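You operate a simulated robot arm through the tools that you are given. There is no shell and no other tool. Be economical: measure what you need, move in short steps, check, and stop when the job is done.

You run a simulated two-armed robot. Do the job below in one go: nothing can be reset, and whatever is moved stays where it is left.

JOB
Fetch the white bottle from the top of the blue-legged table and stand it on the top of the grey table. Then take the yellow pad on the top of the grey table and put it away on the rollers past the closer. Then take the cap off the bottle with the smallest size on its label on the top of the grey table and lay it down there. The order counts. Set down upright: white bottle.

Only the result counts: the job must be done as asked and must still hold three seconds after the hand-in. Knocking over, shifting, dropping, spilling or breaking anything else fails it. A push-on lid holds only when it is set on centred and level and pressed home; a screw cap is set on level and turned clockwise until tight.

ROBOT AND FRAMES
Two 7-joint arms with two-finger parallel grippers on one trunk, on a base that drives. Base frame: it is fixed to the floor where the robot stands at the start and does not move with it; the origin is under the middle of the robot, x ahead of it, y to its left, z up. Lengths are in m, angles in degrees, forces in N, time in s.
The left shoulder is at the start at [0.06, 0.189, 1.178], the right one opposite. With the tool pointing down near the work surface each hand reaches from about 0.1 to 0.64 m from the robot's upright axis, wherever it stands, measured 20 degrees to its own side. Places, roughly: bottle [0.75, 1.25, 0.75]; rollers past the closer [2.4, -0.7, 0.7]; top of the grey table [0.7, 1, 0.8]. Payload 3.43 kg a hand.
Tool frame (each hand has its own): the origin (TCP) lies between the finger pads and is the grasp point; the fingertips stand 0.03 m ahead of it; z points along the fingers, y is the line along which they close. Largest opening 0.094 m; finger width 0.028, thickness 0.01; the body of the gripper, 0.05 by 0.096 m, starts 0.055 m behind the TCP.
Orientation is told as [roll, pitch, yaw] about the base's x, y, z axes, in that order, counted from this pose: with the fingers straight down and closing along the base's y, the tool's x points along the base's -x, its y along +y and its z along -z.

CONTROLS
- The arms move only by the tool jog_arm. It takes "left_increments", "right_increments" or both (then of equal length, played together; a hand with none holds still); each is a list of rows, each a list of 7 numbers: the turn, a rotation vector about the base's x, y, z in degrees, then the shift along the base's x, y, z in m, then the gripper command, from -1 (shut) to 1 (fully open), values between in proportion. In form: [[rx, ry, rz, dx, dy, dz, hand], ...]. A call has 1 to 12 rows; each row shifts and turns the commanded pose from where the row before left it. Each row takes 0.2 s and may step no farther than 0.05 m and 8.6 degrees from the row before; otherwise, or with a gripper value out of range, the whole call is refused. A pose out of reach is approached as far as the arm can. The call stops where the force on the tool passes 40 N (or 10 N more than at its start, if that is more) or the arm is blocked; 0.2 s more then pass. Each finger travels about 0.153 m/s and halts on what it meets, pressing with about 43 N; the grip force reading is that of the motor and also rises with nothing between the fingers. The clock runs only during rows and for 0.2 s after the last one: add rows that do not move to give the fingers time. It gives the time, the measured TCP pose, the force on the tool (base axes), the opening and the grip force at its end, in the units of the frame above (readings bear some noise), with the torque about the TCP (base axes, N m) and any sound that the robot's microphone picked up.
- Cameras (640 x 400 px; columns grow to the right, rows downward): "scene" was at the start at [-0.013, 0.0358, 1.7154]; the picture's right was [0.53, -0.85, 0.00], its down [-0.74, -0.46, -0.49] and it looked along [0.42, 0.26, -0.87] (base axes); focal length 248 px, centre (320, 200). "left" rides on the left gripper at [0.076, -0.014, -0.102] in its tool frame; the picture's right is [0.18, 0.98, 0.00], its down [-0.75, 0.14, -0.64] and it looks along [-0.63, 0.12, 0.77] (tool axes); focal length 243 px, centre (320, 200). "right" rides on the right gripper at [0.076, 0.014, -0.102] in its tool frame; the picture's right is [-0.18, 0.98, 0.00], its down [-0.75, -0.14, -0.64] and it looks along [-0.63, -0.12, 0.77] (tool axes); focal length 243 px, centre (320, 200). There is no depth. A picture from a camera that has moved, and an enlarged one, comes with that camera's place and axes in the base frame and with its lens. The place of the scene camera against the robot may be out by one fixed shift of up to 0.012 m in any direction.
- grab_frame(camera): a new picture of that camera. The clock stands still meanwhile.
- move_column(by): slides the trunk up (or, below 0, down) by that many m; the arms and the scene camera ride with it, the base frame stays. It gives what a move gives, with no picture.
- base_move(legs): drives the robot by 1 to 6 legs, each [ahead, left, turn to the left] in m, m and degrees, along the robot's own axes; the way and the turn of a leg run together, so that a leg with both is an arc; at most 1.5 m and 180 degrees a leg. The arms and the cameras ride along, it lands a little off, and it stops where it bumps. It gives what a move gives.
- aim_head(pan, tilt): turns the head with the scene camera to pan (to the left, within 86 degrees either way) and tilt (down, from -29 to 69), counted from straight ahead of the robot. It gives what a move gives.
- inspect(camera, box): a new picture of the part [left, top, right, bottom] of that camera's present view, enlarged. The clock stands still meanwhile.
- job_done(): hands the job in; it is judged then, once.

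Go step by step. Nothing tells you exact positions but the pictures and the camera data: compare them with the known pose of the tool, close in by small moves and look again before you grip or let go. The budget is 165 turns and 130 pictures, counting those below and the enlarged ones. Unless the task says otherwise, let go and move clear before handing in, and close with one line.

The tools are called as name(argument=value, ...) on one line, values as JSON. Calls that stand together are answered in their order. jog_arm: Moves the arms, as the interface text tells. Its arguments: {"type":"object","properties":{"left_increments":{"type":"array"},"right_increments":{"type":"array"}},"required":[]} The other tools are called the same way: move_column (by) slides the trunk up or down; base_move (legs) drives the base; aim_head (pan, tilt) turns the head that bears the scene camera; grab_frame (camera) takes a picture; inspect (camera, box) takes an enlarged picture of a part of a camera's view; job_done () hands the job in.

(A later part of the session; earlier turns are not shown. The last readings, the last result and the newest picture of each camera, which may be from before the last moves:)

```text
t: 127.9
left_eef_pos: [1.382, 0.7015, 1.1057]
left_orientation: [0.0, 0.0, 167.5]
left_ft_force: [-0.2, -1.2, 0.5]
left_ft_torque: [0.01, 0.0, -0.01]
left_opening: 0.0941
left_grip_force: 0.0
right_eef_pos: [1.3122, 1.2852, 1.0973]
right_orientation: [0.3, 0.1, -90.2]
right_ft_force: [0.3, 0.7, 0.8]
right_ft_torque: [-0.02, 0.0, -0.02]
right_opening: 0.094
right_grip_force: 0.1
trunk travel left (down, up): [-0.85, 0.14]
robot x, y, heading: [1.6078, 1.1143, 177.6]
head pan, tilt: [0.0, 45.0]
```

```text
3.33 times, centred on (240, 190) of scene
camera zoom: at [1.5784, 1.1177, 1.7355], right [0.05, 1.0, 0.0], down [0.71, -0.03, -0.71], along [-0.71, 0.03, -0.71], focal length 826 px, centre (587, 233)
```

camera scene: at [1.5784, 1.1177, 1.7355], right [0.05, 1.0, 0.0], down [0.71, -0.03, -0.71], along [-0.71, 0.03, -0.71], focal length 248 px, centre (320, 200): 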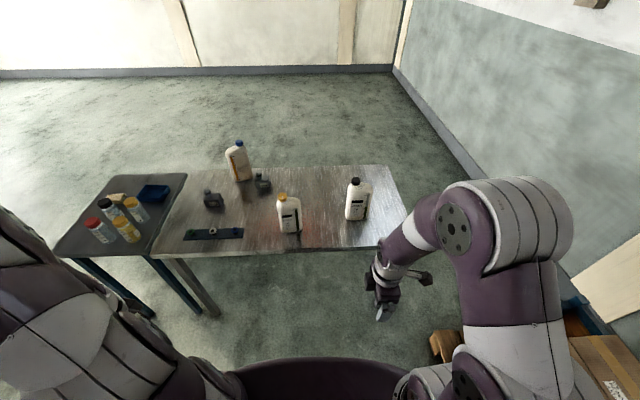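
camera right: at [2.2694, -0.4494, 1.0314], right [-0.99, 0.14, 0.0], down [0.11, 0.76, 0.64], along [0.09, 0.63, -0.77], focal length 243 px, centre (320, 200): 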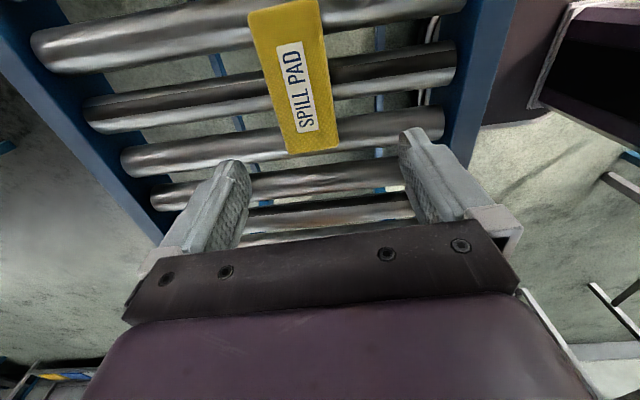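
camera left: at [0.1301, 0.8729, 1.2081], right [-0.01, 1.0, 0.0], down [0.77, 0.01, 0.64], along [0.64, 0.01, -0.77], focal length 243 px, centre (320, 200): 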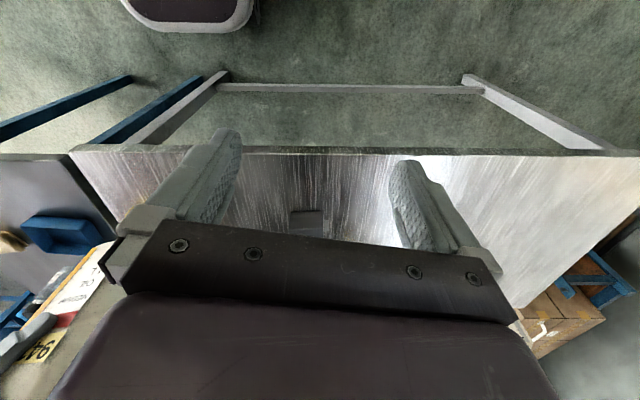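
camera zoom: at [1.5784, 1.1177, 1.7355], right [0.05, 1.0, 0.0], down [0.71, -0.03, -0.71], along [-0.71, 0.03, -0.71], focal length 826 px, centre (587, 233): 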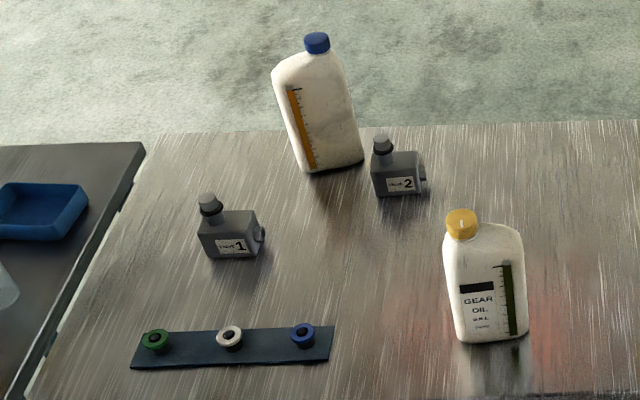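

The yellow-capped bottle reads 0.8 L against 1 L on the other two, so its cap comes off. I'll drive up closer to it, facing squarely.

base_move(legs=[[0, 0, 2.4], [0.25, 0.07, 0]])

aim_head(pan=0, tilt=55)

grab_frame(camera="scene")

grab_frame(camera="left")

grab_frame(camera="right")

```text
t: 130.2
left_eef_pos: [1.153, 0.6269, 1.1065]
left_orientation: [0.0, 0.0, 170.1]
left_ft_force: [-0.4, -0.2, -0.7]
left_ft_torque: [0.02, 0.01, -0.02]
left_opening: 0.0941
left_grip_force: 0.1
right_eef_pos: [1.0569, 1.2048, 1.0974]
right_orientation: [0.1, 0.0, -87.6]
right_ft_force: [0.2, -0.1, -0.1]
right_ft_torque: [-0.05, 0.03, 0.02]
right_opening: 0.0938
right_grip_force: 0.0
trunk travel left (down, up): [-0.85, 0.14]
robot x, y, heading: [1.3588, 1.0484, 179.6]
head pan, tilt: [0.0, 45.0]
```

```text
t: 130.9
left_eef_pos: [1.1514, 0.6268, 1.1054]
left_orientation: [-0.1, 0.0, 169.9]
left_ft_force: [-0.3, 0.8, 0.3]
left_ft_torque: [0.02, -0.01, 0.04]
left_opening: 0.0941
left_grip_force: 0.1
right_eef_pos: [1.0553, 1.2042, 1.097]
right_orientation: [0.2, 0.1, -87.7]
right_ft_force: [0.1, -0.2, 0.1]
right_ft_torque: [-0.04, 0.04, -0.02]
right_opening: 0.094
right_grip_force: 0.0
trunk travel left (down, up): [-0.85, 0.14]
robot x, y, heading: [1.3605, 1.0468, 179.8]
head pan, tilt: [0.0, 55.0]
```

```text
68 pictures are left
camera scene: at [1.337, 1.0494, 1.7221], right [0.0, 1.0, 0.0], down [0.82, 0.0, -0.57], along [-0.57, 0.0, -0.82], focal length 248 px, centre (320, 200)
```

scene: 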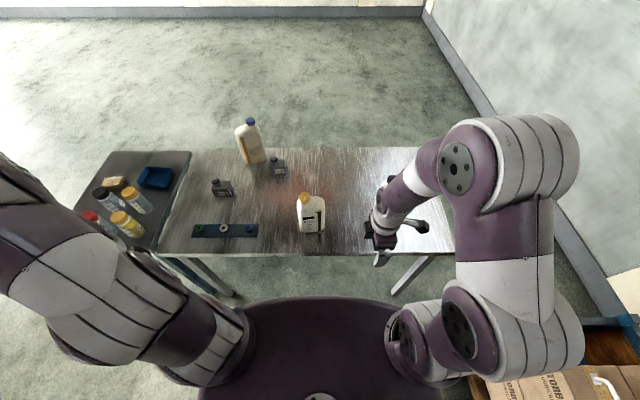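

```text
67 pictures are left
camera left: at [1.2278, 0.6264, 1.2082], right [0.01, -1.0, 0.0], down [-0.77, -0.01, 0.64], along [-0.64, -0.01, -0.77], focal length 243 px, centre (320, 200)
```

left: 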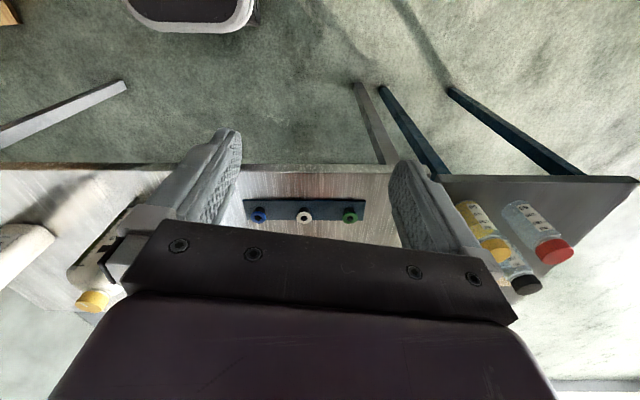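

```text
66 pictures are left
camera right: at [1.0657, 1.2796, 1.2], right [0.99, -0.14, 0.0], down [-0.11, -0.76, 0.64], along [-0.09, -0.63, -0.77], focal length 243 px, centre (320, 200)
```

right: 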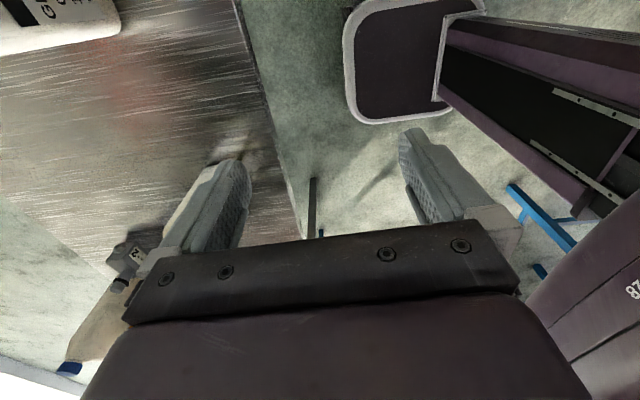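

Cap centre is about [0.839, 0.998, 1.015]. As a holder I'll use the right hand on the body, leaning away from the cap; first lean it and bring it to a pre-grasp point.

jog_arm(right_increments=[[0, 0, 3.3, 0, -0.02, 0, 1], [-7, -0.7, 0, 0, -0.02, 0, 1], [-7, -0.7, 0, 0, -0.02, 0, 1], [-7, -0.7, 0, -0.02, -0.02, 0, 1], [-7, -0.7, 0, -0.03, -0.02, 0, 1], [-7, -0.7, 0, -0.03, -0.01, 0, 1], [0, 0, 0, -0.04, 0, 0, 1], [0, 0, 0, -0.04, 0, 0, 1], [0, 0, 0, 0, 0, 0, 1]])

grab_frame(camera="right")

grab_frame(camera="scene")

```text
t: 132.9
left_eef_pos: [1.1518, 0.6273, 1.1055]
left_orientation: [0.0, -0.1, 170.0]
left_ft_force: [-0.3, 0.6, -0.3]
left_ft_torque: [-0.01, 0.05, -0.01]
left_opening: 0.0942
left_grip_force: 0.1
right_eef_pos: [0.8969, 1.0953, 1.0984]
right_orientation: [0.0, -35.0, -84.3]
right_ft_force: [-0.1, -0.2, -0.2]
right_ft_torque: [0.0, -0.02, -0.01]
right_opening: 0.094
right_grip_force: 0.0
trunk travel left (down, up): [-0.85, 0.14]
robot x, y, heading: [1.3603, 1.0505, 179.8]
head pan, tilt: [0.0, 55.0]
```

```text
65 pictures are left
camera right: at [0.8989, 1.2151, 1.1376], right [0.99, -0.05, 0.11], down [-0.12, -0.26, 0.96], along [-0.02, -0.96, -0.26], focal length 243 px, centre (320, 200)
```

right: 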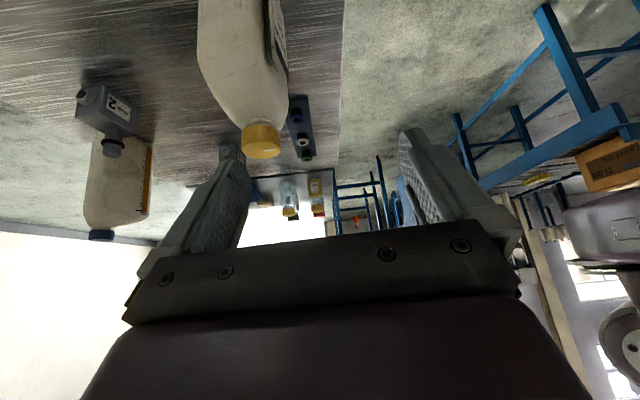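

```text
64 pictures are left
camera scene: at [1.3394, 1.0498, 1.722], right [0.0, 1.0, 0.0], down [0.82, 0.0, -0.57], along [-0.57, 0.0, -0.82], focal length 248 px, centre (320, 200)
```

scene: 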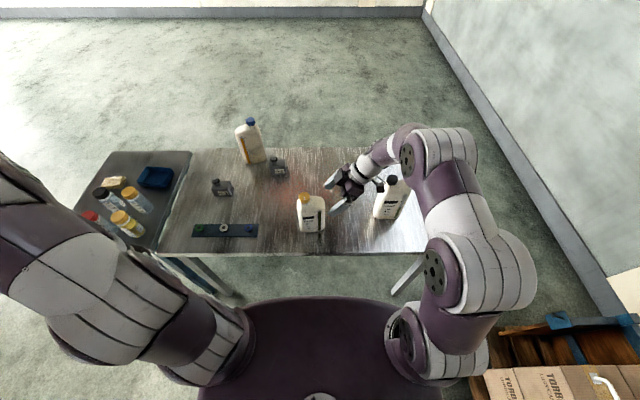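

inspect(camera="scene", box=[280, 170, 370, 250])

```text
5.00 times, centred on (325, 210) of scene
camera zoom: at [1.3394, 1.0498, 1.722], right [0.0, 1.0, 0.0], down [0.82, 0.0, -0.57], along [-0.57, 0.0, -0.82], focal length 1239 px, centre (295, 150)
```

zoom: 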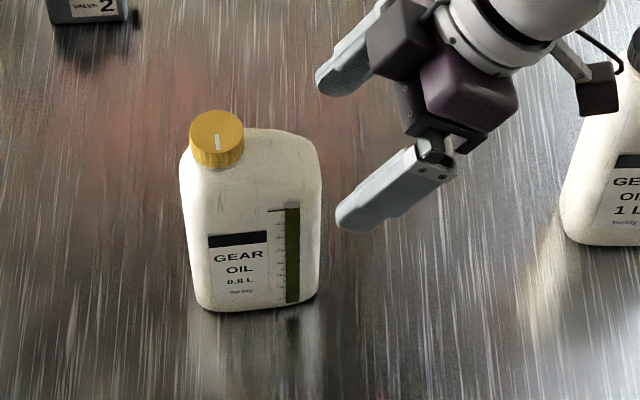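

jog_arm(right_increments=[[0, 0, 0, -0.035, 0, -0.02, 1], [0, 0, 0, -0.032, -0.003, -0.02, 1], [0, 0, 0, 0, -0.002, -0.018, 1], [0, 0, 0, 0, 0, 0, 1]])

grab_frame(camera="right")

inspect(camera="scene", box=[280, 160, 400, 250])

```text
t: 133.9
left_eef_pos: [1.151, 0.6252, 1.1054]
left_orientation: [-0.1, 0.1, 170.1]
left_ft_force: [0.2, 0.2, -0.5]
left_ft_torque: [0.02, 0.02, 0.05]
left_opening: 0.0941
left_grip_force: 0.0
right_eef_pos: [0.8305, 1.0879, 1.0393]
right_orientation: [0.2, -35.1, -84.5]
right_ft_force: [0.0, -0.5, 0.3]
right_ft_torque: [0.02, 0.0, 0.01]
right_opening: 0.0941
right_grip_force: 0.1
trunk travel left (down, up): [-0.85, 0.14]
robot x, y, heading: [1.3598, 1.0456, 179.8]
head pan, tilt: [0.0, 55.0]
```

```text
62 pictures are left
camera right: at [0.8313, 1.2097, 1.079], right [0.99, -0.05, 0.11], down [-0.12, -0.26, 0.96], along [-0.02, -0.96, -0.26], focal length 243 px, centre (320, 200)
```

right: 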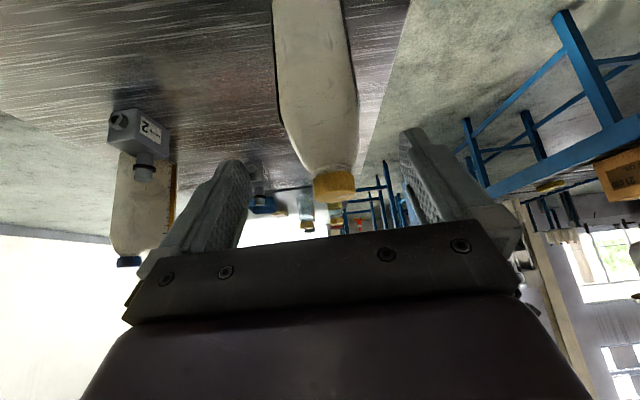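

```text
4.44 times, centred on (340, 205) of scene
camera zoom: at [1.3378, 1.0497, 1.722], right [0.0, 1.0, 0.0], down [0.82, 0.0, -0.57], along [-0.57, 0.0, -0.82], focal length 1101 px, centre (231, 178)
```

zoom: 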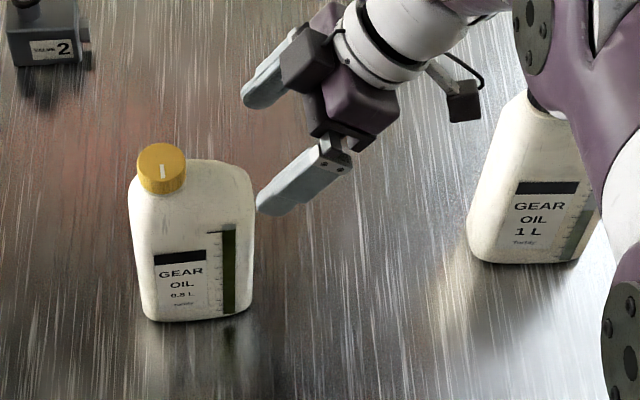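

Alignment is close. Moving in along the approach line to the body of the 0.8 L bottle.

jog_arm(right_increments=[[0, 0, 0, 0.0035, -0.0165, -0.023, 1], [0, 0, 0, 0.002, -0.0165, -0.023, 1], [0, 0, 0, 0.002, -0.0165, -0.023, 1], [0, 0, 0, 0.002, -0.0165, -0.022, 1], [0, 0, 0, 0, 0, 0, 1]])

grab_frame(camera="right")

inspect(camera="scene", box=[280, 150, 420, 250])

```text
t: 135.1
left_eef_pos: [1.1521, 0.626, 1.105]
left_orientation: [0.0, -0.1, 170.0]
left_ft_force: [0.4, -0.3, 0.2]
left_ft_torque: [0.01, 0.02, 0.01]
left_opening: 0.0941
left_grip_force: 0.1
right_eef_pos: [0.839, 1.0228, 0.9494]
right_orientation: [0.2, -35.3, -84.3]
right_ft_force: [-0.1, -0.7, -0.4]
right_ft_torque: [-0.04, 0.0, 0.02]
right_opening: 0.0938
right_grip_force: 0.1
trunk travel left (down, up): [-0.85, 0.14]
robot x, y, heading: [1.3604, 1.0484, 180.1]
head pan, tilt: [0.0, 55.0]
```

```text
60 pictures are left
camera right: at [0.841, 1.1435, 0.9894], right [0.99, -0.05, 0.11], down [-0.12, -0.26, 0.96], along [-0.02, -0.96, -0.26], focal length 243 px, centre (320, 200)
```

right: 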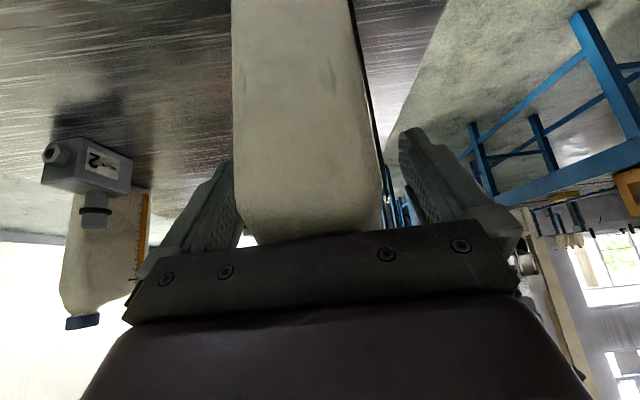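

```text
4.00 times, centred on (350, 200) of scene
camera zoom: at [1.3382, 1.05, 1.722], right [0.0, 1.0, 0.0], down [0.82, 0.0, -0.57], along [-0.57, 0.0, -0.82], focal length 991 px, centre (200, 200)
```

zoom: 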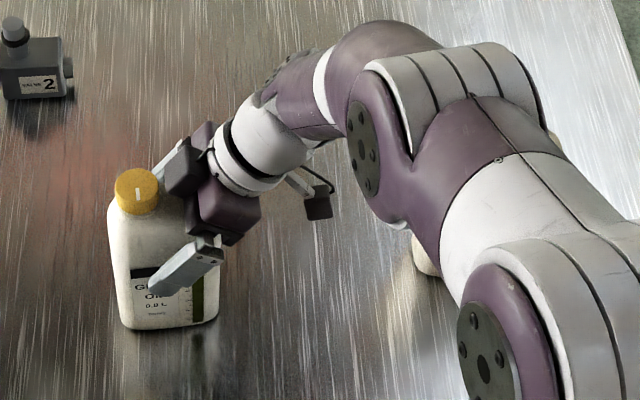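

Fingers straddle the body; I'll close the right hand to hold the bottle, without lifting.

jog_arm(right_increments=[[0, 0, 0, 0, 0, 0, 0.5], [0, 0, 0, 0, 0, 0, 0.2], [0, 0, 0, 0, 0, 0, -0.2], [0, 0, 0, 0, 0, 0, -1], [0, 0, 0, 0, 0, 0, -1]])

inspect(camera="scene", box=[280, 150, 420, 250])

```text
t: 136.3
left_eef_pos: [1.1509, 0.6263, 1.1057]
left_orientation: [0.0, 0.0, 170.0]
left_ft_force: [-0.7, -0.9, -0.5]
left_ft_torque: [0.0, -0.01, 0.03]
left_opening: 0.0938
left_grip_force: 0.0
right_eef_pos: [0.838, 1.0224, 0.9508]
right_orientation: [0.2, -35.2, -84.4]
right_ft_force: [-4.5, -1.0, 1.3]
right_ft_torque: [-0.05, 0.27, 0.0]
right_opening: 0.0642
right_grip_force: 43.4
trunk travel left (down, up): [-0.85, 0.14]
robot x, y, heading: [1.361, 1.0493, 179.7]
head pan, tilt: [0.0, 55.0]
```

```text
4.00 times, centred on (350, 200) of scene
camera zoom: at [1.3375, 1.0495, 1.722], right [0.0, 1.0, 0.0], down [0.82, 0.0, -0.57], along [-0.57, 0.0, -0.82], focal length 991 px, centre (200, 200)
```

zoom: 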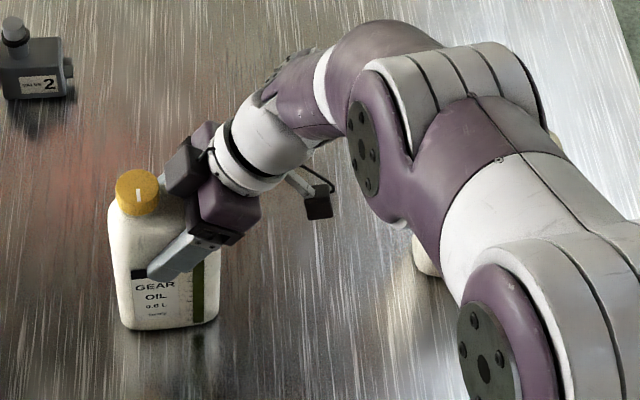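

The bottle is held. Now I'll turn the left hand so its fingers close along x and bring it near, at a safe height, for a look.

jog_arm(left_increments=[[0, 0, -8, 0, 0, 0.01, 1], [0, 0, -8, 0, 0, 0.01, 1], [0, 0, -8, -0.02, 0, 0.01, 1], [0, 0, -8, -0.03, 0.0, 0.01, 1], [0, 0, -8, -0.03, 0.02, 0.01, 1], [0, 0, -8, -0.03, 0.02, 0, 1], [0, 0, -8, -0.03, 0.03, 0, 1], [0, 0, -8, -0.03, 0.03, 0, 1], [0, 0, -8, -0.03, 0.03, 0, 1], [0, 0, -8, -0.03, 0.03, 0, 1], [0, 0, 0, -0.03, 0.03, 0, 1], [0, 0, 0, 0, 0.0, 0, 1]])

grab_frame(camera="left")

```text
t: 138.9
left_eef_pos: [0.8902, 0.8156, 1.1551]
left_orientation: [0.1, 0.0, 90.0]
left_ft_force: [-0.7, -0.9, 0.1]
left_ft_torque: [0.01, -0.01, 0.04]
left_opening: 0.0938
left_grip_force: 0.0
right_eef_pos: [0.8392, 1.0213, 0.9484]
right_orientation: [0.2, -35.2, -84.4]
right_ft_force: [-0.7, 1.7, 1.8]
right_ft_torque: [-0.24, 0.1, -0.01]
right_opening: 0.064
right_grip_force: 43.0
trunk travel left (down, up): [-0.85, 0.14]
robot x, y, heading: [1.3606, 1.0474, 179.8]
head pan, tilt: [0.0, 55.0]
```

```text
57 pictures are left
camera left: at [0.9044, 0.7387, 1.2582], right [-0.98, -0.18, 0.0], down [-0.14, 0.75, 0.64], along [-0.12, 0.63, -0.77], focal length 243 px, centre (320, 200)
```

left: 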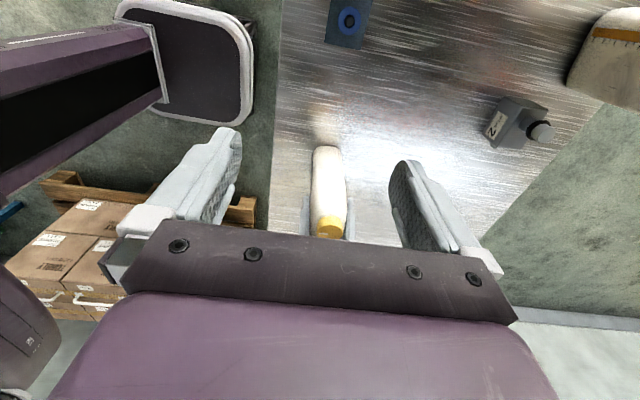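

Cap confirmed at about [0.839, 0.998], top near z 1.015–1.02. Moving the left hand above it.

jog_arm(left_increments=[[0, 0, 0, -0.015, 0.04, 0, 1], [0, 0, 0, -0.015, 0.04, 0, 1], [0, 0, 0, -0.015, 0.04, 0, 1], [0, 0, 0, -0.005, 0.04, -0.02, 1], [0, 0, 0, 0, 0.0225, -0.03, 1], [0, 0, 0, 0, 0, -0.03, 1], [0, 0, 0, 0, 0, 0, 1]])

grab_frame(camera="left")

inspect(camera="scene", box=[240, 130, 420, 250])

grab_frame(camera="right")

```text
t: 140.5
left_eef_pos: [0.8403, 0.9998, 1.0763]
left_orientation: [0.0, -0.1, 90.1]
left_ft_force: [0.3, 0.7, 0.1]
left_ft_torque: [0.0, -0.01, -0.01]
left_opening: 0.0941
left_grip_force: 0.1
right_eef_pos: [0.8384, 1.0223, 0.9498]
right_orientation: [0.3, -35.1, -84.5]
right_ft_force: [0.1, 0.1, 1.9]
right_ft_torque: [-0.07, 0.19, 0.0]
right_opening: 0.0639
right_grip_force: 43.2
trunk travel left (down, up): [-0.85, 0.14]
robot x, y, heading: [1.3598, 1.0511, 179.7]
head pan, tilt: [0.0, 55.0]
```

```text
56 pictures are left
camera left: at [0.8548, 0.9225, 1.1783], right [-0.98, -0.18, 0.0], down [-0.14, 0.75, 0.64], along [-0.12, 0.63, -0.77], focal length 243 px, centre (320, 200)
```

left: 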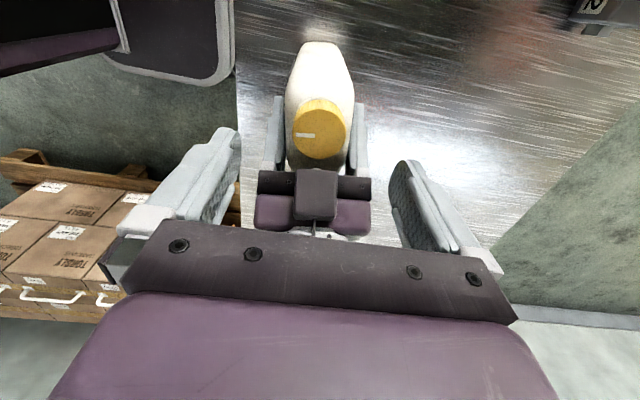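

```text
3.33 times, centred on (330, 190) of scene
camera zoom: at [1.3382, 1.0497, 1.722], right [0.0, 1.0, 0.0], down [0.82, 0.0, -0.57], along [-0.57, 0.0, -0.82], focal length 826 px, centre (287, 233)
```

zoom: 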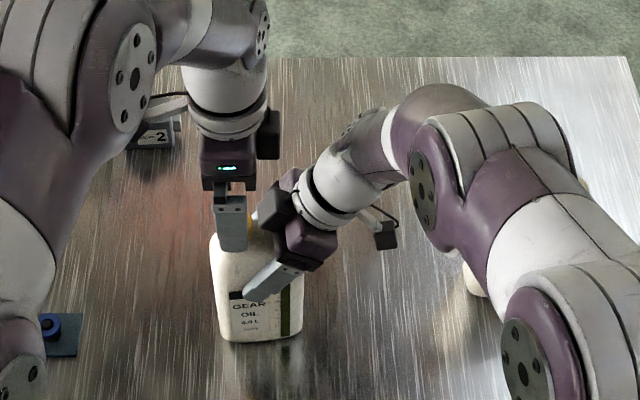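

```text
54 pictures are left
camera right: at [0.841, 1.1435, 0.9896], right [0.99, -0.05, 0.11], down [-0.12, -0.26, 0.96], along [-0.02, -0.96, -0.26], focal length 243 px, centre (320, 200)
```

right: 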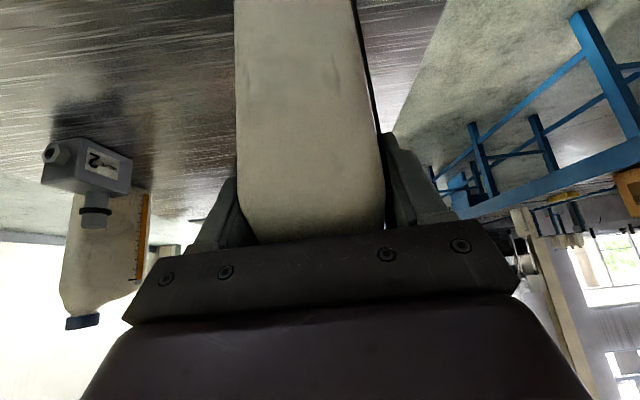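

The cap's top is near z 1.022 and its centre a bit nearer, y ≈ 0.99. I'll shift accordingly and descend partway, watching the gap between both grippers.

jog_arm(left_increments=[[0, 0, 0, 0, -0.009, 0, 1], [0, 0, 0, 0, 0, -0.015, 1], [0, 0, 0, 0, 0, -0.015, 1], [0, 0, 0, 0, 0, 0, 1]])

grab_frame(camera="left")

inspect(camera="scene", box=[270, 150, 360, 240])

```text
t: 141.5
left_eef_pos: [0.8392, 0.9909, 1.0457]
left_orientation: [0.0, 0.0, 90.0]
left_ft_force: [0.1, -0.3, 0.7]
left_ft_torque: [0.02, -0.01, 0.03]
left_opening: 0.0941
left_grip_force: 0.0
right_eef_pos: [0.84, 1.0223, 0.9503]
right_orientation: [0.1, -35.1, -84.5]
right_ft_force: [-0.5, 0.0, 1.3]
right_ft_torque: [-0.04, 0.22, 0.01]
right_opening: 0.0643
right_grip_force: 43.3
trunk travel left (down, up): [-0.85, 0.14]
robot x, y, heading: [1.3617, 1.0491, 179.9]
head pan, tilt: [0.0, 55.0]
```

```text
53 pictures are left
camera left: at [0.8541, 0.9134, 1.1484], right [-0.98, -0.18, 0.0], down [-0.14, 0.75, 0.64], along [-0.12, 0.63, -0.77], focal length 243 px, centre (320, 200)
```

left: 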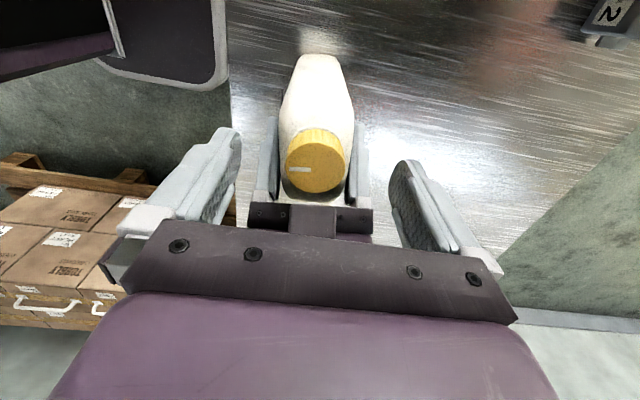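

```text
4.44 times, centred on (315, 195) of scene
camera zoom: at [1.3381, 1.0497, 1.722], right [0.0, 1.0, 0.0], down [0.82, 0.0, -0.57], along [-0.57, 0.0, -0.82], focal length 1101 px, centre (342, 222)
```

zoom: 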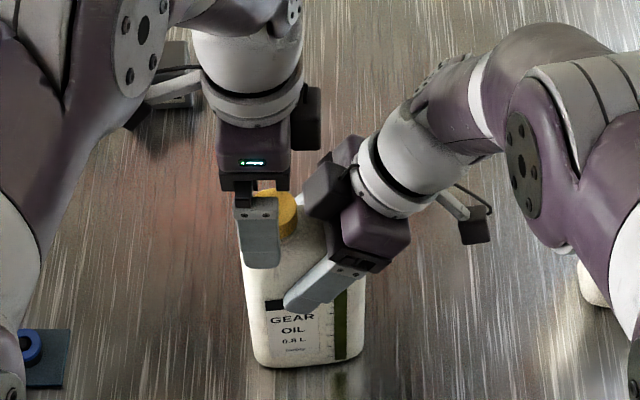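

The grippers' side housings would come too close once the left hand twists. I'll lift the left hand, and re-grip the bottle with the right hand 5° flatter, lower and further right.

jog_arm(left_increments=[[0, 0, 0, 0, 0, 0.03, 1], [0, 0, 0, 0, -0.01, 0.04, 1], [0, 0, 0, 0, -0.02, 0.03, 1], [0, 0, 0, 0, -0.02, 0, 1]])

jog_arm(right_increments=[[0, 0, 0, 0, 0, 0, 0], [0, 0, 0, 0, 0, 0, 0.6], [0, 0, 0, 0, 0, 0, 1], [0, 0, 0, 0, 0, 0, 1], [-2.5, -0.25, 0, 0, 0.008, 0, 1], [-2.5, -0.25, 0, -0.001, 0.008, 0, 1], [0, 0, 0, 0, 0, -0.01, 1], [0, 0, 0, 0, 0, -0.01, 1], [0, 0, 0, 0, 0, 0, 1]])

grab_frame(camera="right")

inspect(camera="scene", box=[270, 150, 420, 250])

```text
t: 142.5
left_eef_pos: [0.841, 0.9404, 1.146]
left_orientation: [0.0, 0.0, 90.0]
left_ft_force: [-0.2, 0.5, -0.3]
left_ft_torque: [-0.02, -0.02, 0.04]
left_opening: 0.094
left_grip_force: 0.1
right_eef_pos: [0.8391, 1.0225, 0.9495]
right_orientation: [0.2, -35.1, -84.4]
right_ft_force: [-0.2, 0.6, 0.3]
right_ft_torque: [-0.16, 0.21, -0.01]
right_opening: 0.0641
right_grip_force: 42.8
trunk travel left (down, up): [-0.85, 0.14]
robot x, y, heading: [1.3621, 1.0462, 179.7]
head pan, tilt: [0.0, 55.0]
```

```text
t: 144.5
left_eef_pos: [0.8403, 0.9409, 1.1457]
left_orientation: [0.0, 0.0, 90.0]
left_ft_force: [-0.5, 0.3, -0.2]
left_ft_torque: [0.01, -0.02, 0.0]
left_opening: 0.0943
left_grip_force: 0.1
right_eef_pos: [0.8394, 1.0393, 0.9287]
right_orientation: [0.2, -40.3, -84.4]
right_ft_force: [0.3, -0.1, -0.2]
right_ft_torque: [0.01, 0.04, -0.03]
right_opening: 0.094
right_grip_force: 0.0
trunk travel left (down, up): [-0.85, 0.14]
robot x, y, heading: [1.3632, 1.049, 179.6]
head pan, tilt: [0.0, 55.0]
```

```text
51 pictures are left
camera right: at [0.8392, 1.1631, 0.9579], right [0.99, -0.04, 0.12], down [-0.13, -0.18, 0.98], along [-0.02, -0.98, -0.18], focal length 243 px, centre (320, 200)
```

right: 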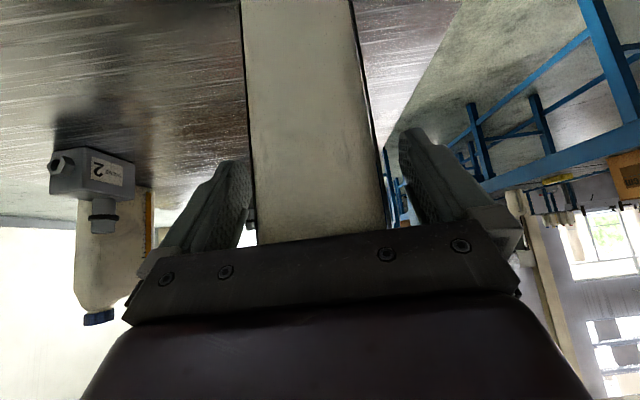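

```text
4.00 times, centred on (345, 200) of scene
camera zoom: at [1.3381, 1.0497, 1.722], right [0.0, 1.0, 0.0], down [0.82, 0.0, -0.57], along [-0.57, 0.0, -0.82], focal length 991 px, centre (220, 200)
```

zoom: 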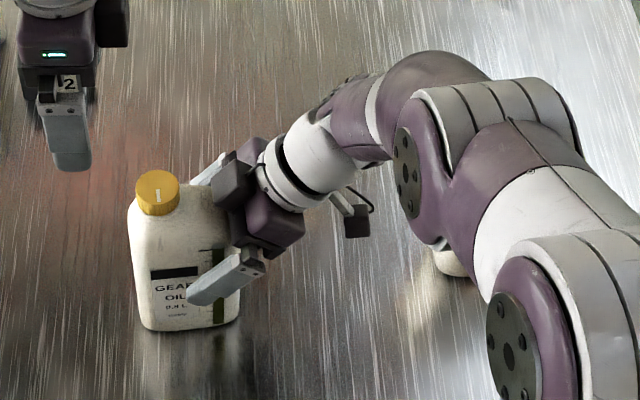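

Better clearance now. Gripping again with the right hand and coming down on the cap with the left.

jog_arm(right_increments=[[0, 0, 0, 0, 0, 0, 0.5], [0, 0, 0, 0, 0, 0, 0], [0, 0, 0, 0, 0, 0, -1], [0, 0, 0, 0, 0, 0, -1]])

jog_arm(left_increments=[[0, 0, 0, 0, 0.025, -0.03, 1], [0, 0, 0, 0, 0.03, -0.035, 1], [0, 0, 0, 0, 0, -0.035, 1], [0, 0, 0, 0, 0, 0, 1]])

grab_frame(camera="left")

inspect(camera="scene", box=[270, 150, 360, 240])

```text
t: 145.5
left_eef_pos: [0.8405, 0.9402, 1.1447]
left_orientation: [0.0, -0.1, 89.9]
left_ft_force: [-0.6, 0.2, -0.1]
left_ft_torque: [0.02, 0.0, -0.03]
left_opening: 0.094
left_grip_force: 0.1
right_eef_pos: [0.837, 1.0389, 0.9284]
right_orientation: [0.2, -40.1, -84.4]
right_ft_force: [-0.1, -0.6, 0.1]
right_ft_torque: [-0.04, 0.26, 0.01]
right_opening: 0.0636
right_grip_force: 42.9
trunk travel left (down, up): [-0.85, 0.14]
robot x, y, heading: [1.3596, 1.0482, 179.9]
head pan, tilt: [0.0, 55.0]
```

```text
t: 146.5
left_eef_pos: [0.8388, 0.9971, 1.0445]
left_orientation: [0.0, 0.0, 90.0]
left_ft_force: [0.6, -0.3, 0.4]
left_ft_torque: [0.0, 0.01, 0.0]
left_opening: 0.0941
left_grip_force: 0.1
right_eef_pos: [0.837, 1.038, 0.9288]
right_orientation: [0.2, -40.2, -84.4]
right_ft_force: [0.5, 0.0, -0.2]
right_ft_torque: [-0.03, 0.22, 0.05]
right_opening: 0.0641
right_grip_force: 42.7
trunk travel left (down, up): [-0.85, 0.14]
robot x, y, heading: [1.3577, 1.0482, 179.7]
head pan, tilt: [0.0, 55.0]
```

```text
49 pictures are left
camera left: at [0.853, 0.9203, 1.1467], right [-0.98, -0.18, 0.0], down [-0.14, 0.75, 0.64], along [-0.12, 0.63, -0.77], focal length 243 px, centre (320, 200)
```

left: 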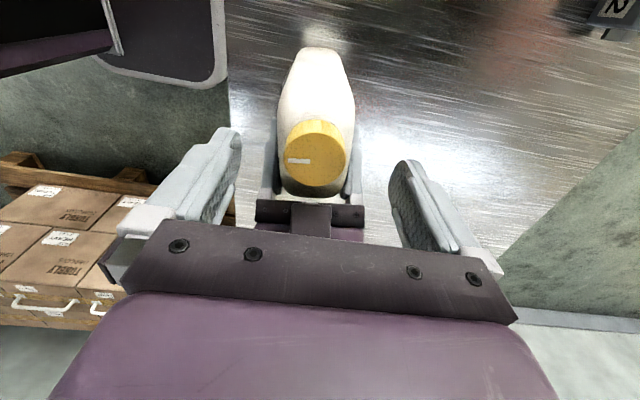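

```text
4.44 times, centred on (315, 195) of scene
camera zoom: at [1.3378, 1.0496, 1.722], right [0.0, 1.0, 0.0], down [0.82, 0.0, -0.57], along [-0.57, 0.0, -0.82], focal length 1101 px, centre (342, 222)
```

zoom: 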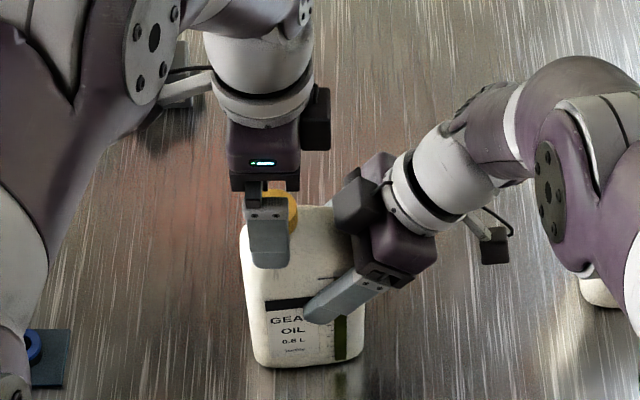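

Cap is centred under the left hand. Lowering onto it and closing.

jog_arm(left_increments=[[0, 0, 0, 0.001, 0, -0.013, 1], [0, 0, 0, 0, 0, -0.013, 1], [0, 0, 0, 0, 0, 0, 0.5], [0, 0, 0, 0, 0, 0, 0], [0, 0, 0, 0, 0, 0, -0.5], [0, 0, 0, 0, 0, 0, -1], [0, 0, 0, 0, 0, 0, -1]])

grab_frame(camera="left")

inspect(camera="scene", box=[270, 150, 360, 240])

```text
t: 148.0
left_eef_pos: [0.8416, 0.9975, 1.0238]
left_orientation: [0.1, -0.1, 89.8]
left_ft_force: [8.0, -2.4, 17.8]
left_ft_torque: [-0.18, -0.39, -0.18]
left_opening: 0.0372
left_grip_force: 43.5
right_eef_pos: [0.8365, 1.0402, 0.93]
right_orientation: [-0.1, -40.0, -84.3]
right_ft_force: [-7.1, -2.1, -0.1]
right_ft_torque: [-0.57, -0.21, 0.02]
right_opening: 0.0637
right_grip_force: 43.1
trunk travel left (down, up): [-0.85, 0.14]
robot x, y, heading: [1.3573, 1.0507, 179.8]
head pan, tilt: [0.0, 55.0]
stopped in row 7 (left hand): the force on the tool passed its limit at 42 N (the readings are from after the stop); the commanded pose is now the measured one
```

```text
47 pictures are left
camera left: at [0.8557, 0.9198, 1.1262], right [-0.98, -0.18, 0.0], down [-0.14, 0.75, 0.64], along [-0.12, 0.63, -0.77], focal length 243 px, centre (320, 200)
```

left: 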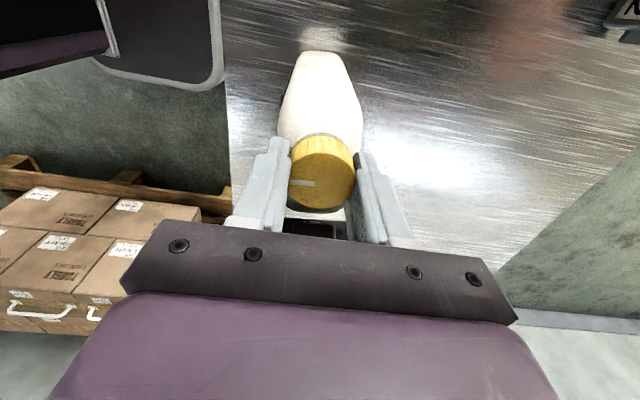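

```text
4.44 times, centred on (315, 195) of scene
camera zoom: at [1.3399, 1.0491, 1.7221], right [0.0, 1.0, 0.0], down [0.82, 0.0, -0.57], along [-0.57, 0.0, -0.82], focal length 1101 px, centre (342, 222)
```

zoom: 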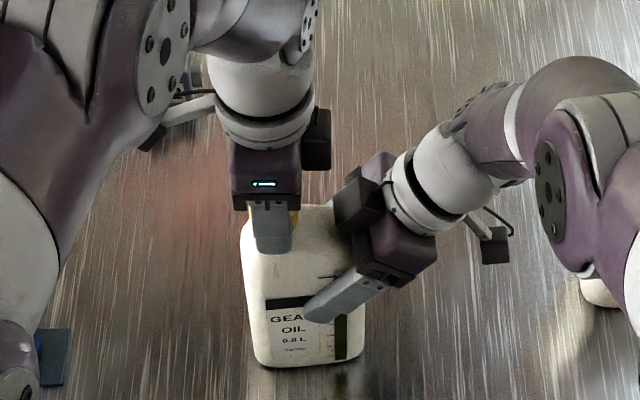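

The cap (0.037 m) is gripped. I'll ease off the downward contact and try turning it counter-clockwise a little, watching torque.

jog_arm(left_increments=[[0, 0, 0, 0.0005, 0, 0.001, -1], [0, 0, 8, 0, 0, 0, -1], [0, 0, 8, 0, 0, 0.0005, -1], [0, 0, 8, 0, 0, 0.0005, -1], [0, 0, 0, 0, 0, 0, -1]])

grab_frame(camera="left")

```text
t: 149.2
left_eef_pos: [0.8422, 0.9975, 1.0248]
left_orientation: [0.2, 0.0, 114.0]
left_ft_force: [9.3, -3.2, 12.4]
left_ft_torque: [-0.04, -0.66, -0.03]
left_opening: 0.0354
left_grip_force: 43.3
right_eef_pos: [0.8367, 1.0403, 0.9291]
right_orientation: [0.0, -40.0, -84.5]
right_ft_force: [-5.9, 1.0, 0.5]
right_ft_torque: [0.2, -0.35, -0.25]
right_opening: 0.0633
right_grip_force: 43.2
trunk travel left (down, up): [-0.85, 0.14]
robot x, y, heading: [1.359, 1.0484, 179.6]
head pan, tilt: [0.0, 55.0]
```

```text
45 pictures are left
camera left: at [0.8854, 0.9324, 1.1267], right [-0.82, -0.57, 0.0], down [-0.44, 0.63, 0.64], along [-0.37, 0.53, -0.77], focal length 243 px, centre (320, 200)
```

left: 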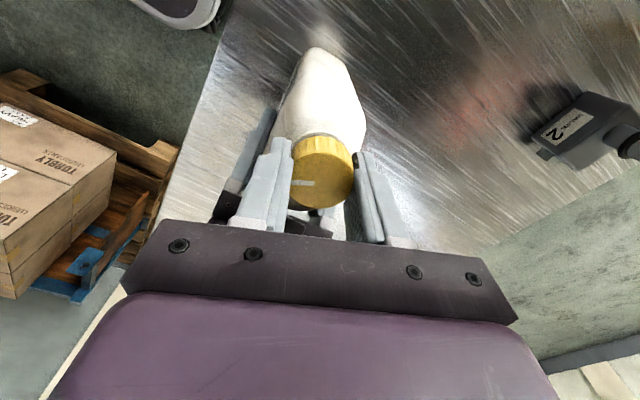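

The cap turns with the hand and the bottle stays put: a screw cap. Continuing counter-clockwise.

jog_arm(left_increments=[[0, 0, 8, 0.0005, 0, 0.0005, -1], [0, 0, 8, 0, 0, 0.0003, -1], [0, 0, 8, 0, 0, 0.0003, -1], [0, 0, 8, 0, 0, 0.0003, -1], [0, 0, 8, 0, 0, 0.0003, -1], [0, 0, 8, 0, 0, 0.0003, -1], [0, 0, 8, 0, 0, 0.0003, -1], [0, 0, 0, 0, 0, 0, -1]])

inspect(camera="scene", box=[270, 150, 360, 240])

```text
t: 151.0
left_eef_pos: [0.8403, 0.9968, 1.0258]
left_orientation: [0.0, -0.2, 169.9]
left_ft_force: [-15.0, -4.1, -19.2]
left_ft_torque: [-0.11, 0.34, 0.02]
left_opening: 0.0346
left_grip_force: 43.1
right_eef_pos: [0.8363, 1.0396, 0.9284]
right_orientation: [0.1, -40.0, -84.4]
right_ft_force: [17.6, 5.7, 22.4]
right_ft_torque: [-0.38, 0.49, 0.55]
right_opening: 0.0636
right_grip_force: 42.5
trunk travel left (down, up): [-0.85, 0.14]
robot x, y, heading: [1.3596, 1.0522, 180.0]
head pan, tilt: [0.0, 55.0]
```

```text
4.44 times, centred on (315, 195) of scene
camera zoom: at [1.3388, 1.05, 1.722], right [0.0, 1.0, 0.0], down [0.82, 0.0, -0.57], along [-0.57, 0.0, -0.82], focal length 1101 px, centre (342, 222)
```

zoom: 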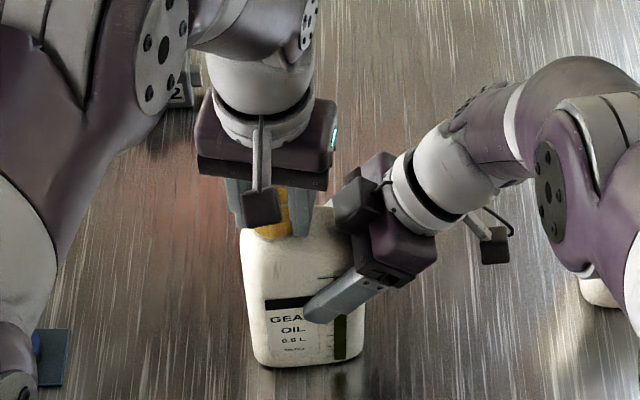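

The cap has turned 80° and is still threaded. I'll ease the pull and continue turning.

jog_arm(left_increments=[[0, 0, 0, -0.0007, 0, -0.0012, -1], [0, 0, 8, 0, 0, 0, -1], [0, 0, 8, 0, 0, 0, -1], [0, 0, 8, 0, 0, 0, -1], [0, 0, 8, 0, 0, 0, -1], [0, 0, 0, 0, 0, 0, -1]])

grab_frame(camera="left")

```text
t: 152.4
left_eef_pos: [0.8419, 0.9961, 1.025]
left_orientation: [0.0, -0.1, -158.0]
left_ft_force: [-2.6, -0.8, 0.1]
left_ft_torque: [-0.04, 0.04, -0.03]
left_opening: 0.0347
left_grip_force: 42.9
right_eef_pos: [0.8361, 1.0401, 0.9277]
right_orientation: [0.0, -40.0, -84.3]
right_ft_force: [5.2, -2.4, 6.2]
right_ft_torque: [0.25, 0.05, 0.13]
right_opening: 0.0635
right_grip_force: 43.1
trunk travel left (down, up): [-0.85, 0.14]
robot x, y, heading: [1.3623, 1.0463, 179.8]
head pan, tilt: [0.0, 55.0]
```

```text
43 pictures are left
camera left: at [0.9068, 1.0379, 1.128], right [0.54, -0.84, 0.0], down [-0.65, -0.41, 0.64], along [-0.54, -0.35, -0.77], focal length 243 px, centre (320, 200)
```

left: 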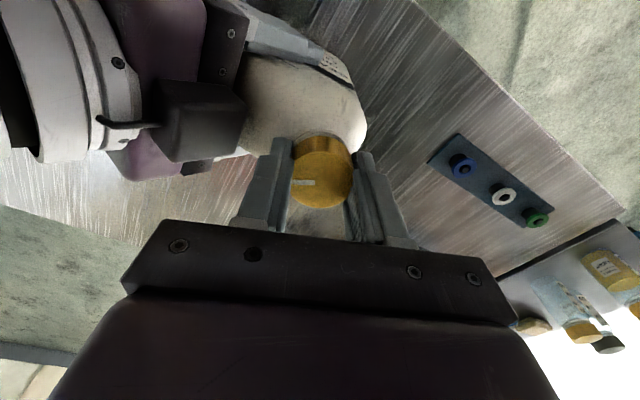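

Torque is almost nil now. I'll test with a small upward pull.

jog_arm(left_increments=[[0, 0, 8, 0, 0, 0.001, -1], [0, 0, 0, 0, 0, 0.001, -1], [0, 0, 0, 0, 0, 0, -1]])

```text
t: 153.2
left_eef_pos: [0.8416, 0.9956, 1.026]
left_orientation: [0.2, 0.0, -150.1]
left_ft_force: [-8.1, -1.1, -9.0]
left_ft_torque: [-0.08, 0.12, 0.02]
left_opening: 0.0347
left_grip_force: 42.6
right_eef_pos: [0.8369, 1.0389, 0.9291]
right_orientation: [0.0, -40.0, -84.4]
right_ft_force: [11.0, 1.0, 12.4]
right_ft_torque: [-0.26, 0.43, 0.33]
right_opening: 0.0638
right_grip_force: 43.1
trunk travel left (down, up): [-0.85, 0.14]
robot x, y, heading: [1.3596, 1.0456, 179.6]
head pan, tilt: [0.0, 55.0]
```

Still threaded. Continuing while keeping a light pull.

jog_arm(left_increments=[[0, 0, 8, 0, 0, -0.0005, -1], [0, 0, 8, 0, 0, 0, -1], [0, 0, 8, 0, 0, 0, -1], [0, 0, 8, 0, 0, 0, -1], [0, 0, 8, 0, 0, 0, -1], [0, 0, 0, 0, 0, 0, -1]])

inspect(camera="scene", box=[270, 150, 360, 240])

```text
t: 154.6
left_eef_pos: [0.8402, 0.9967, 1.0275]
left_orientation: [0.1, -0.1, -110.0]
left_ft_force: [-6.2, 4.5, -12.2]
left_ft_torque: [0.05, 0.09, 0.03]
left_opening: 0.0345
left_grip_force: 43.0
right_eef_pos: [0.8376, 1.0381, 0.9285]
right_orientation: [0.0, -39.9, -84.4]
right_ft_force: [9.7, -4.6, 12.8]
right_ft_torque: [0.14, 0.22, 0.2]
right_opening: 0.0637
right_grip_force: 42.9
trunk travel left (down, up): [-0.85, 0.14]
robot x, y, heading: [1.3622, 1.0472, 180.0]
head pan, tilt: [0.0, 55.0]
```

```text
4.44 times, centred on (315, 195) of scene
camera zoom: at [1.3385, 1.0496, 1.722], right [0.0, 1.0, 0.0], down [0.82, 0.0, -0.57], along [-0.57, 0.0, -0.82], focal length 1101 px, centre (342, 222)
```

zoom: 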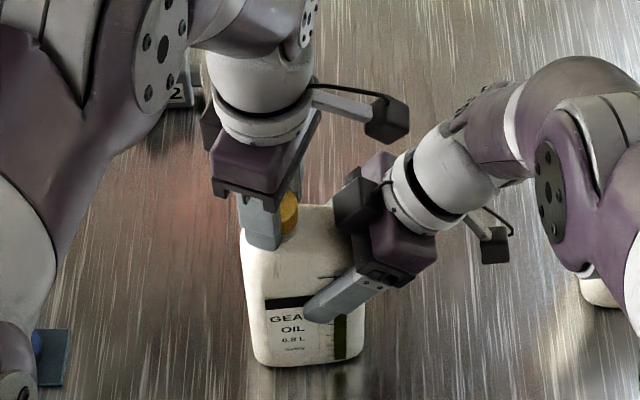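

160° turned. I'll release, lift, wind the wrist back, and take a fresh grip.

jog_arm(left_increments=[[0, 0, 0, 0.0003, 0, -0.001, -1], [0, 0, 0, 0, 0, 0, 0], [0, 0, 0, 0, 0, 0, 0.6], [0, 0, 0, 0, 0, 0, 1], [0, 0, 0, 0, 0, 0.03, 1], [0, 0, 0, 0, 0, 0.03, 1], [0, 0, -8.4, 0, 0, 0.01, 1], [0, 0, -8.4, 0, 0, 0, 1], [0, 0, -8.4, 0, 0, 0, 1], [0, 0, -8.4, 0, 0, 0, 1], [0, 0, -8.4, 0, 0, 0, 1], [0, 0, -8.4, 0, 0, 0, 1]])

jog_arm(left_increments=[[0, 0, -8.5, 0, 0, 0, 1], [0, 0, -8.5, 0, 0, 0, 1], [0, 0, -8.5, 0, 0, 0, 1], [0, 0, -8.5, 0, 0, 0, 1], [0, 0, -8.5, 0, 0, 0, 1], [0, 0, -8.5, 0, 0, 0, 1], [0, 0, -8.5, 0, 0, 0, 1], [0, 0, -8.5, 0, 0, 0, 1], [0, 0, -8.5, 0, 0, 0, 1], [0, 0, -8.5, 0, 0, 0, 1], [0, 0, -8.5, 0, 0, 0, 1], [0, 0, -8.5, 0, 0, 0, 1]])

jog_arm(left_increments=[[0, 0, -8, 0, 0, 0, 1], [0, 0, -8, 0, 0, 0, 1], [0, 0, 0, 0, 0, -0.03, 1], [0, 0, 0, 0, 0, 0, 1]])

grab_frame(camera="left")

```text
t: 157.2
left_eef_pos: [0.8417, 0.9986, 1.0955]
left_orientation: [0.1, 0.0, -160.6]
left_ft_force: [1.1, -0.3, 0.3]
left_ft_torque: [0.0, -0.05, 0.03]
left_opening: 0.0938
left_grip_force: 0.0
right_eef_pos: [0.8364, 1.0398, 0.9275]
right_orientation: [0.0, -40.1, -84.3]
right_ft_force: [-2.0, 0.4, 4.8]
right_ft_torque: [0.23, 0.46, 0.01]
right_opening: 0.0635
right_grip_force: 42.6
trunk travel left (down, up): [-0.85, 0.14]
robot x, y, heading: [1.363, 1.0497, 179.7]
head pan, tilt: [0.0, 55.0]
```

```text
t: 159.8
left_eef_pos: [0.8419, 0.9963, 1.0958]
left_orientation: [0.1, 0.0, 97.4]
left_ft_force: [-1.2, -1.3, -0.1]
left_ft_torque: [0.03, 0.0, 0.02]
left_opening: 0.0941
left_grip_force: 0.1
right_eef_pos: [0.837, 1.0393, 0.928]
right_orientation: [0.1, -39.9, -84.4]
right_ft_force: [-2.3, -0.4, 5.9]
right_ft_torque: [-0.06, 0.24, 0.08]
right_opening: 0.0636
right_grip_force: 42.8
trunk travel left (down, up): [-0.85, 0.14]
robot x, y, heading: [1.3577, 1.0504, 179.7]
head pan, tilt: [0.0, 55.0]
```

```text
t: 160.8
left_eef_pos: [0.8398, 0.9965, 1.0651]
left_orientation: [0.1, 0.0, 81.5]
left_ft_force: [-0.3, -0.4, -0.8]
left_ft_torque: [0.01, 0.0, -0.03]
left_opening: 0.0939
left_grip_force: 0.0
right_eef_pos: [0.8366, 1.0397, 0.9278]
right_orientation: [0.1, -40.0, -84.3]
right_ft_force: [-1.7, -0.3, 7.1]
right_ft_torque: [-0.02, 0.19, 0.05]
right_opening: 0.0636
right_grip_force: 43.1
trunk travel left (down, up): [-0.85, 0.14]
robot x, y, heading: [1.361, 1.0504, 180.0]
head pan, tilt: [0.0, 55.0]
```

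```text
41 pictures are left
camera left: at [0.8435, 0.9185, 1.1678], right [-1.0, -0.04, 0.0], down [-0.03, 0.77, 0.64], along [-0.02, 0.64, -0.77], focal length 243 px, centre (320, 200)
```

left: 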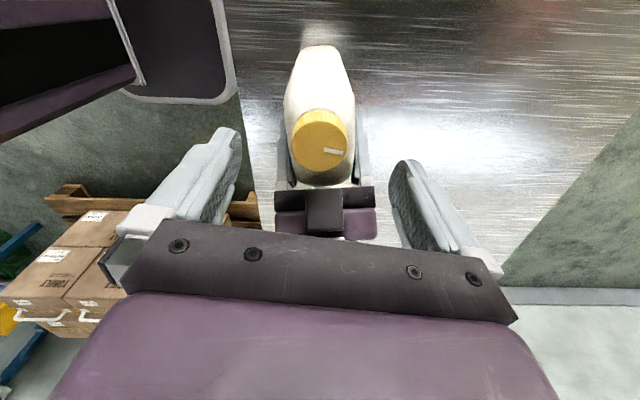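

The mark shows the cap has turned about 160°. Regripping.

jog_arm(left_increments=[[0, 0, 0, 0.0005, 0, -0.02, 1], [0, 0, 0, 0, 0, -0.019, 1], [0, 0, 0, 0, 0, 0, 0.3], [0, 0, 0, 0, 0, 0, -0.2], [0, 0, 0, 0, 0, 0, -1], [0, 0, 0, 0, 0, 0, -1], [0, 0, 0, 0, 0, 0, -1]])

jog_arm(left_increments=[[0, 0, 8, 0, 0, 0, -1], [0, 0, 8, 0, 0, 0.0003, -1], [0, 0, 8, 0, 0, 0.0002, -1], [0, 0, 8, 0, 0, 0.0002, -1], [0, 0, 8, 0, 0, 0.0002, -1], [0, 0, 8, 0, 0, 0.0002, -1], [0, 0, 8, 0, 0, 0.0002, -1], [0, 0, 8, 0, 0, 0.0002, -1], [0, 0, 8, 0, 0, 0.0002, -1], [0, 0, 8, 0, 0, 0.0002, -1], [0, 0, 0, 0, 0, 0, -1]])

```text
t: 162.4
left_eef_pos: [0.8421, 0.9975, 1.027]
left_orientation: [0.3, 0.0, 81.6]
left_ft_force: [-7.4, 1.6, -1.0]
left_ft_torque: [0.02, 0.16, -0.04]
left_opening: 0.0351
left_grip_force: 43.0
right_eef_pos: [0.8367, 1.0401, 0.9293]
right_orientation: [0.0, -39.9, -84.4]
right_ft_force: [5.1, -0.3, 9.5]
right_ft_torque: [0.04, 0.67, 0.3]
right_opening: 0.0637
right_grip_force: 43.2
trunk travel left (down, up): [-0.85, 0.14]
robot x, y, heading: [1.357, 1.049, 179.7]
head pan, tilt: [0.0, 55.0]
```

```text
t: 164.8
left_eef_pos: [0.843, 0.9969, 1.0283]
left_orientation: [0.0, -0.1, 161.6]
left_ft_force: [-16.1, 4.8, -13.7]
left_ft_torque: [0.14, 0.45, -0.01]
left_opening: 0.0352
left_grip_force: 42.9
right_eef_pos: [0.838, 1.0398, 0.9277]
right_orientation: [0.1, -40.1, -84.5]
right_ft_force: [20.7, -5.3, 15.9]
right_ft_torque: [-0.49, 0.57, 0.85]
right_opening: 0.0639
right_grip_force: 42.9
trunk travel left (down, up): [-0.85, 0.14]
robot x, y, heading: [1.3585, 1.048, 179.8]
head pan, tilt: [0.0, 55.0]
```

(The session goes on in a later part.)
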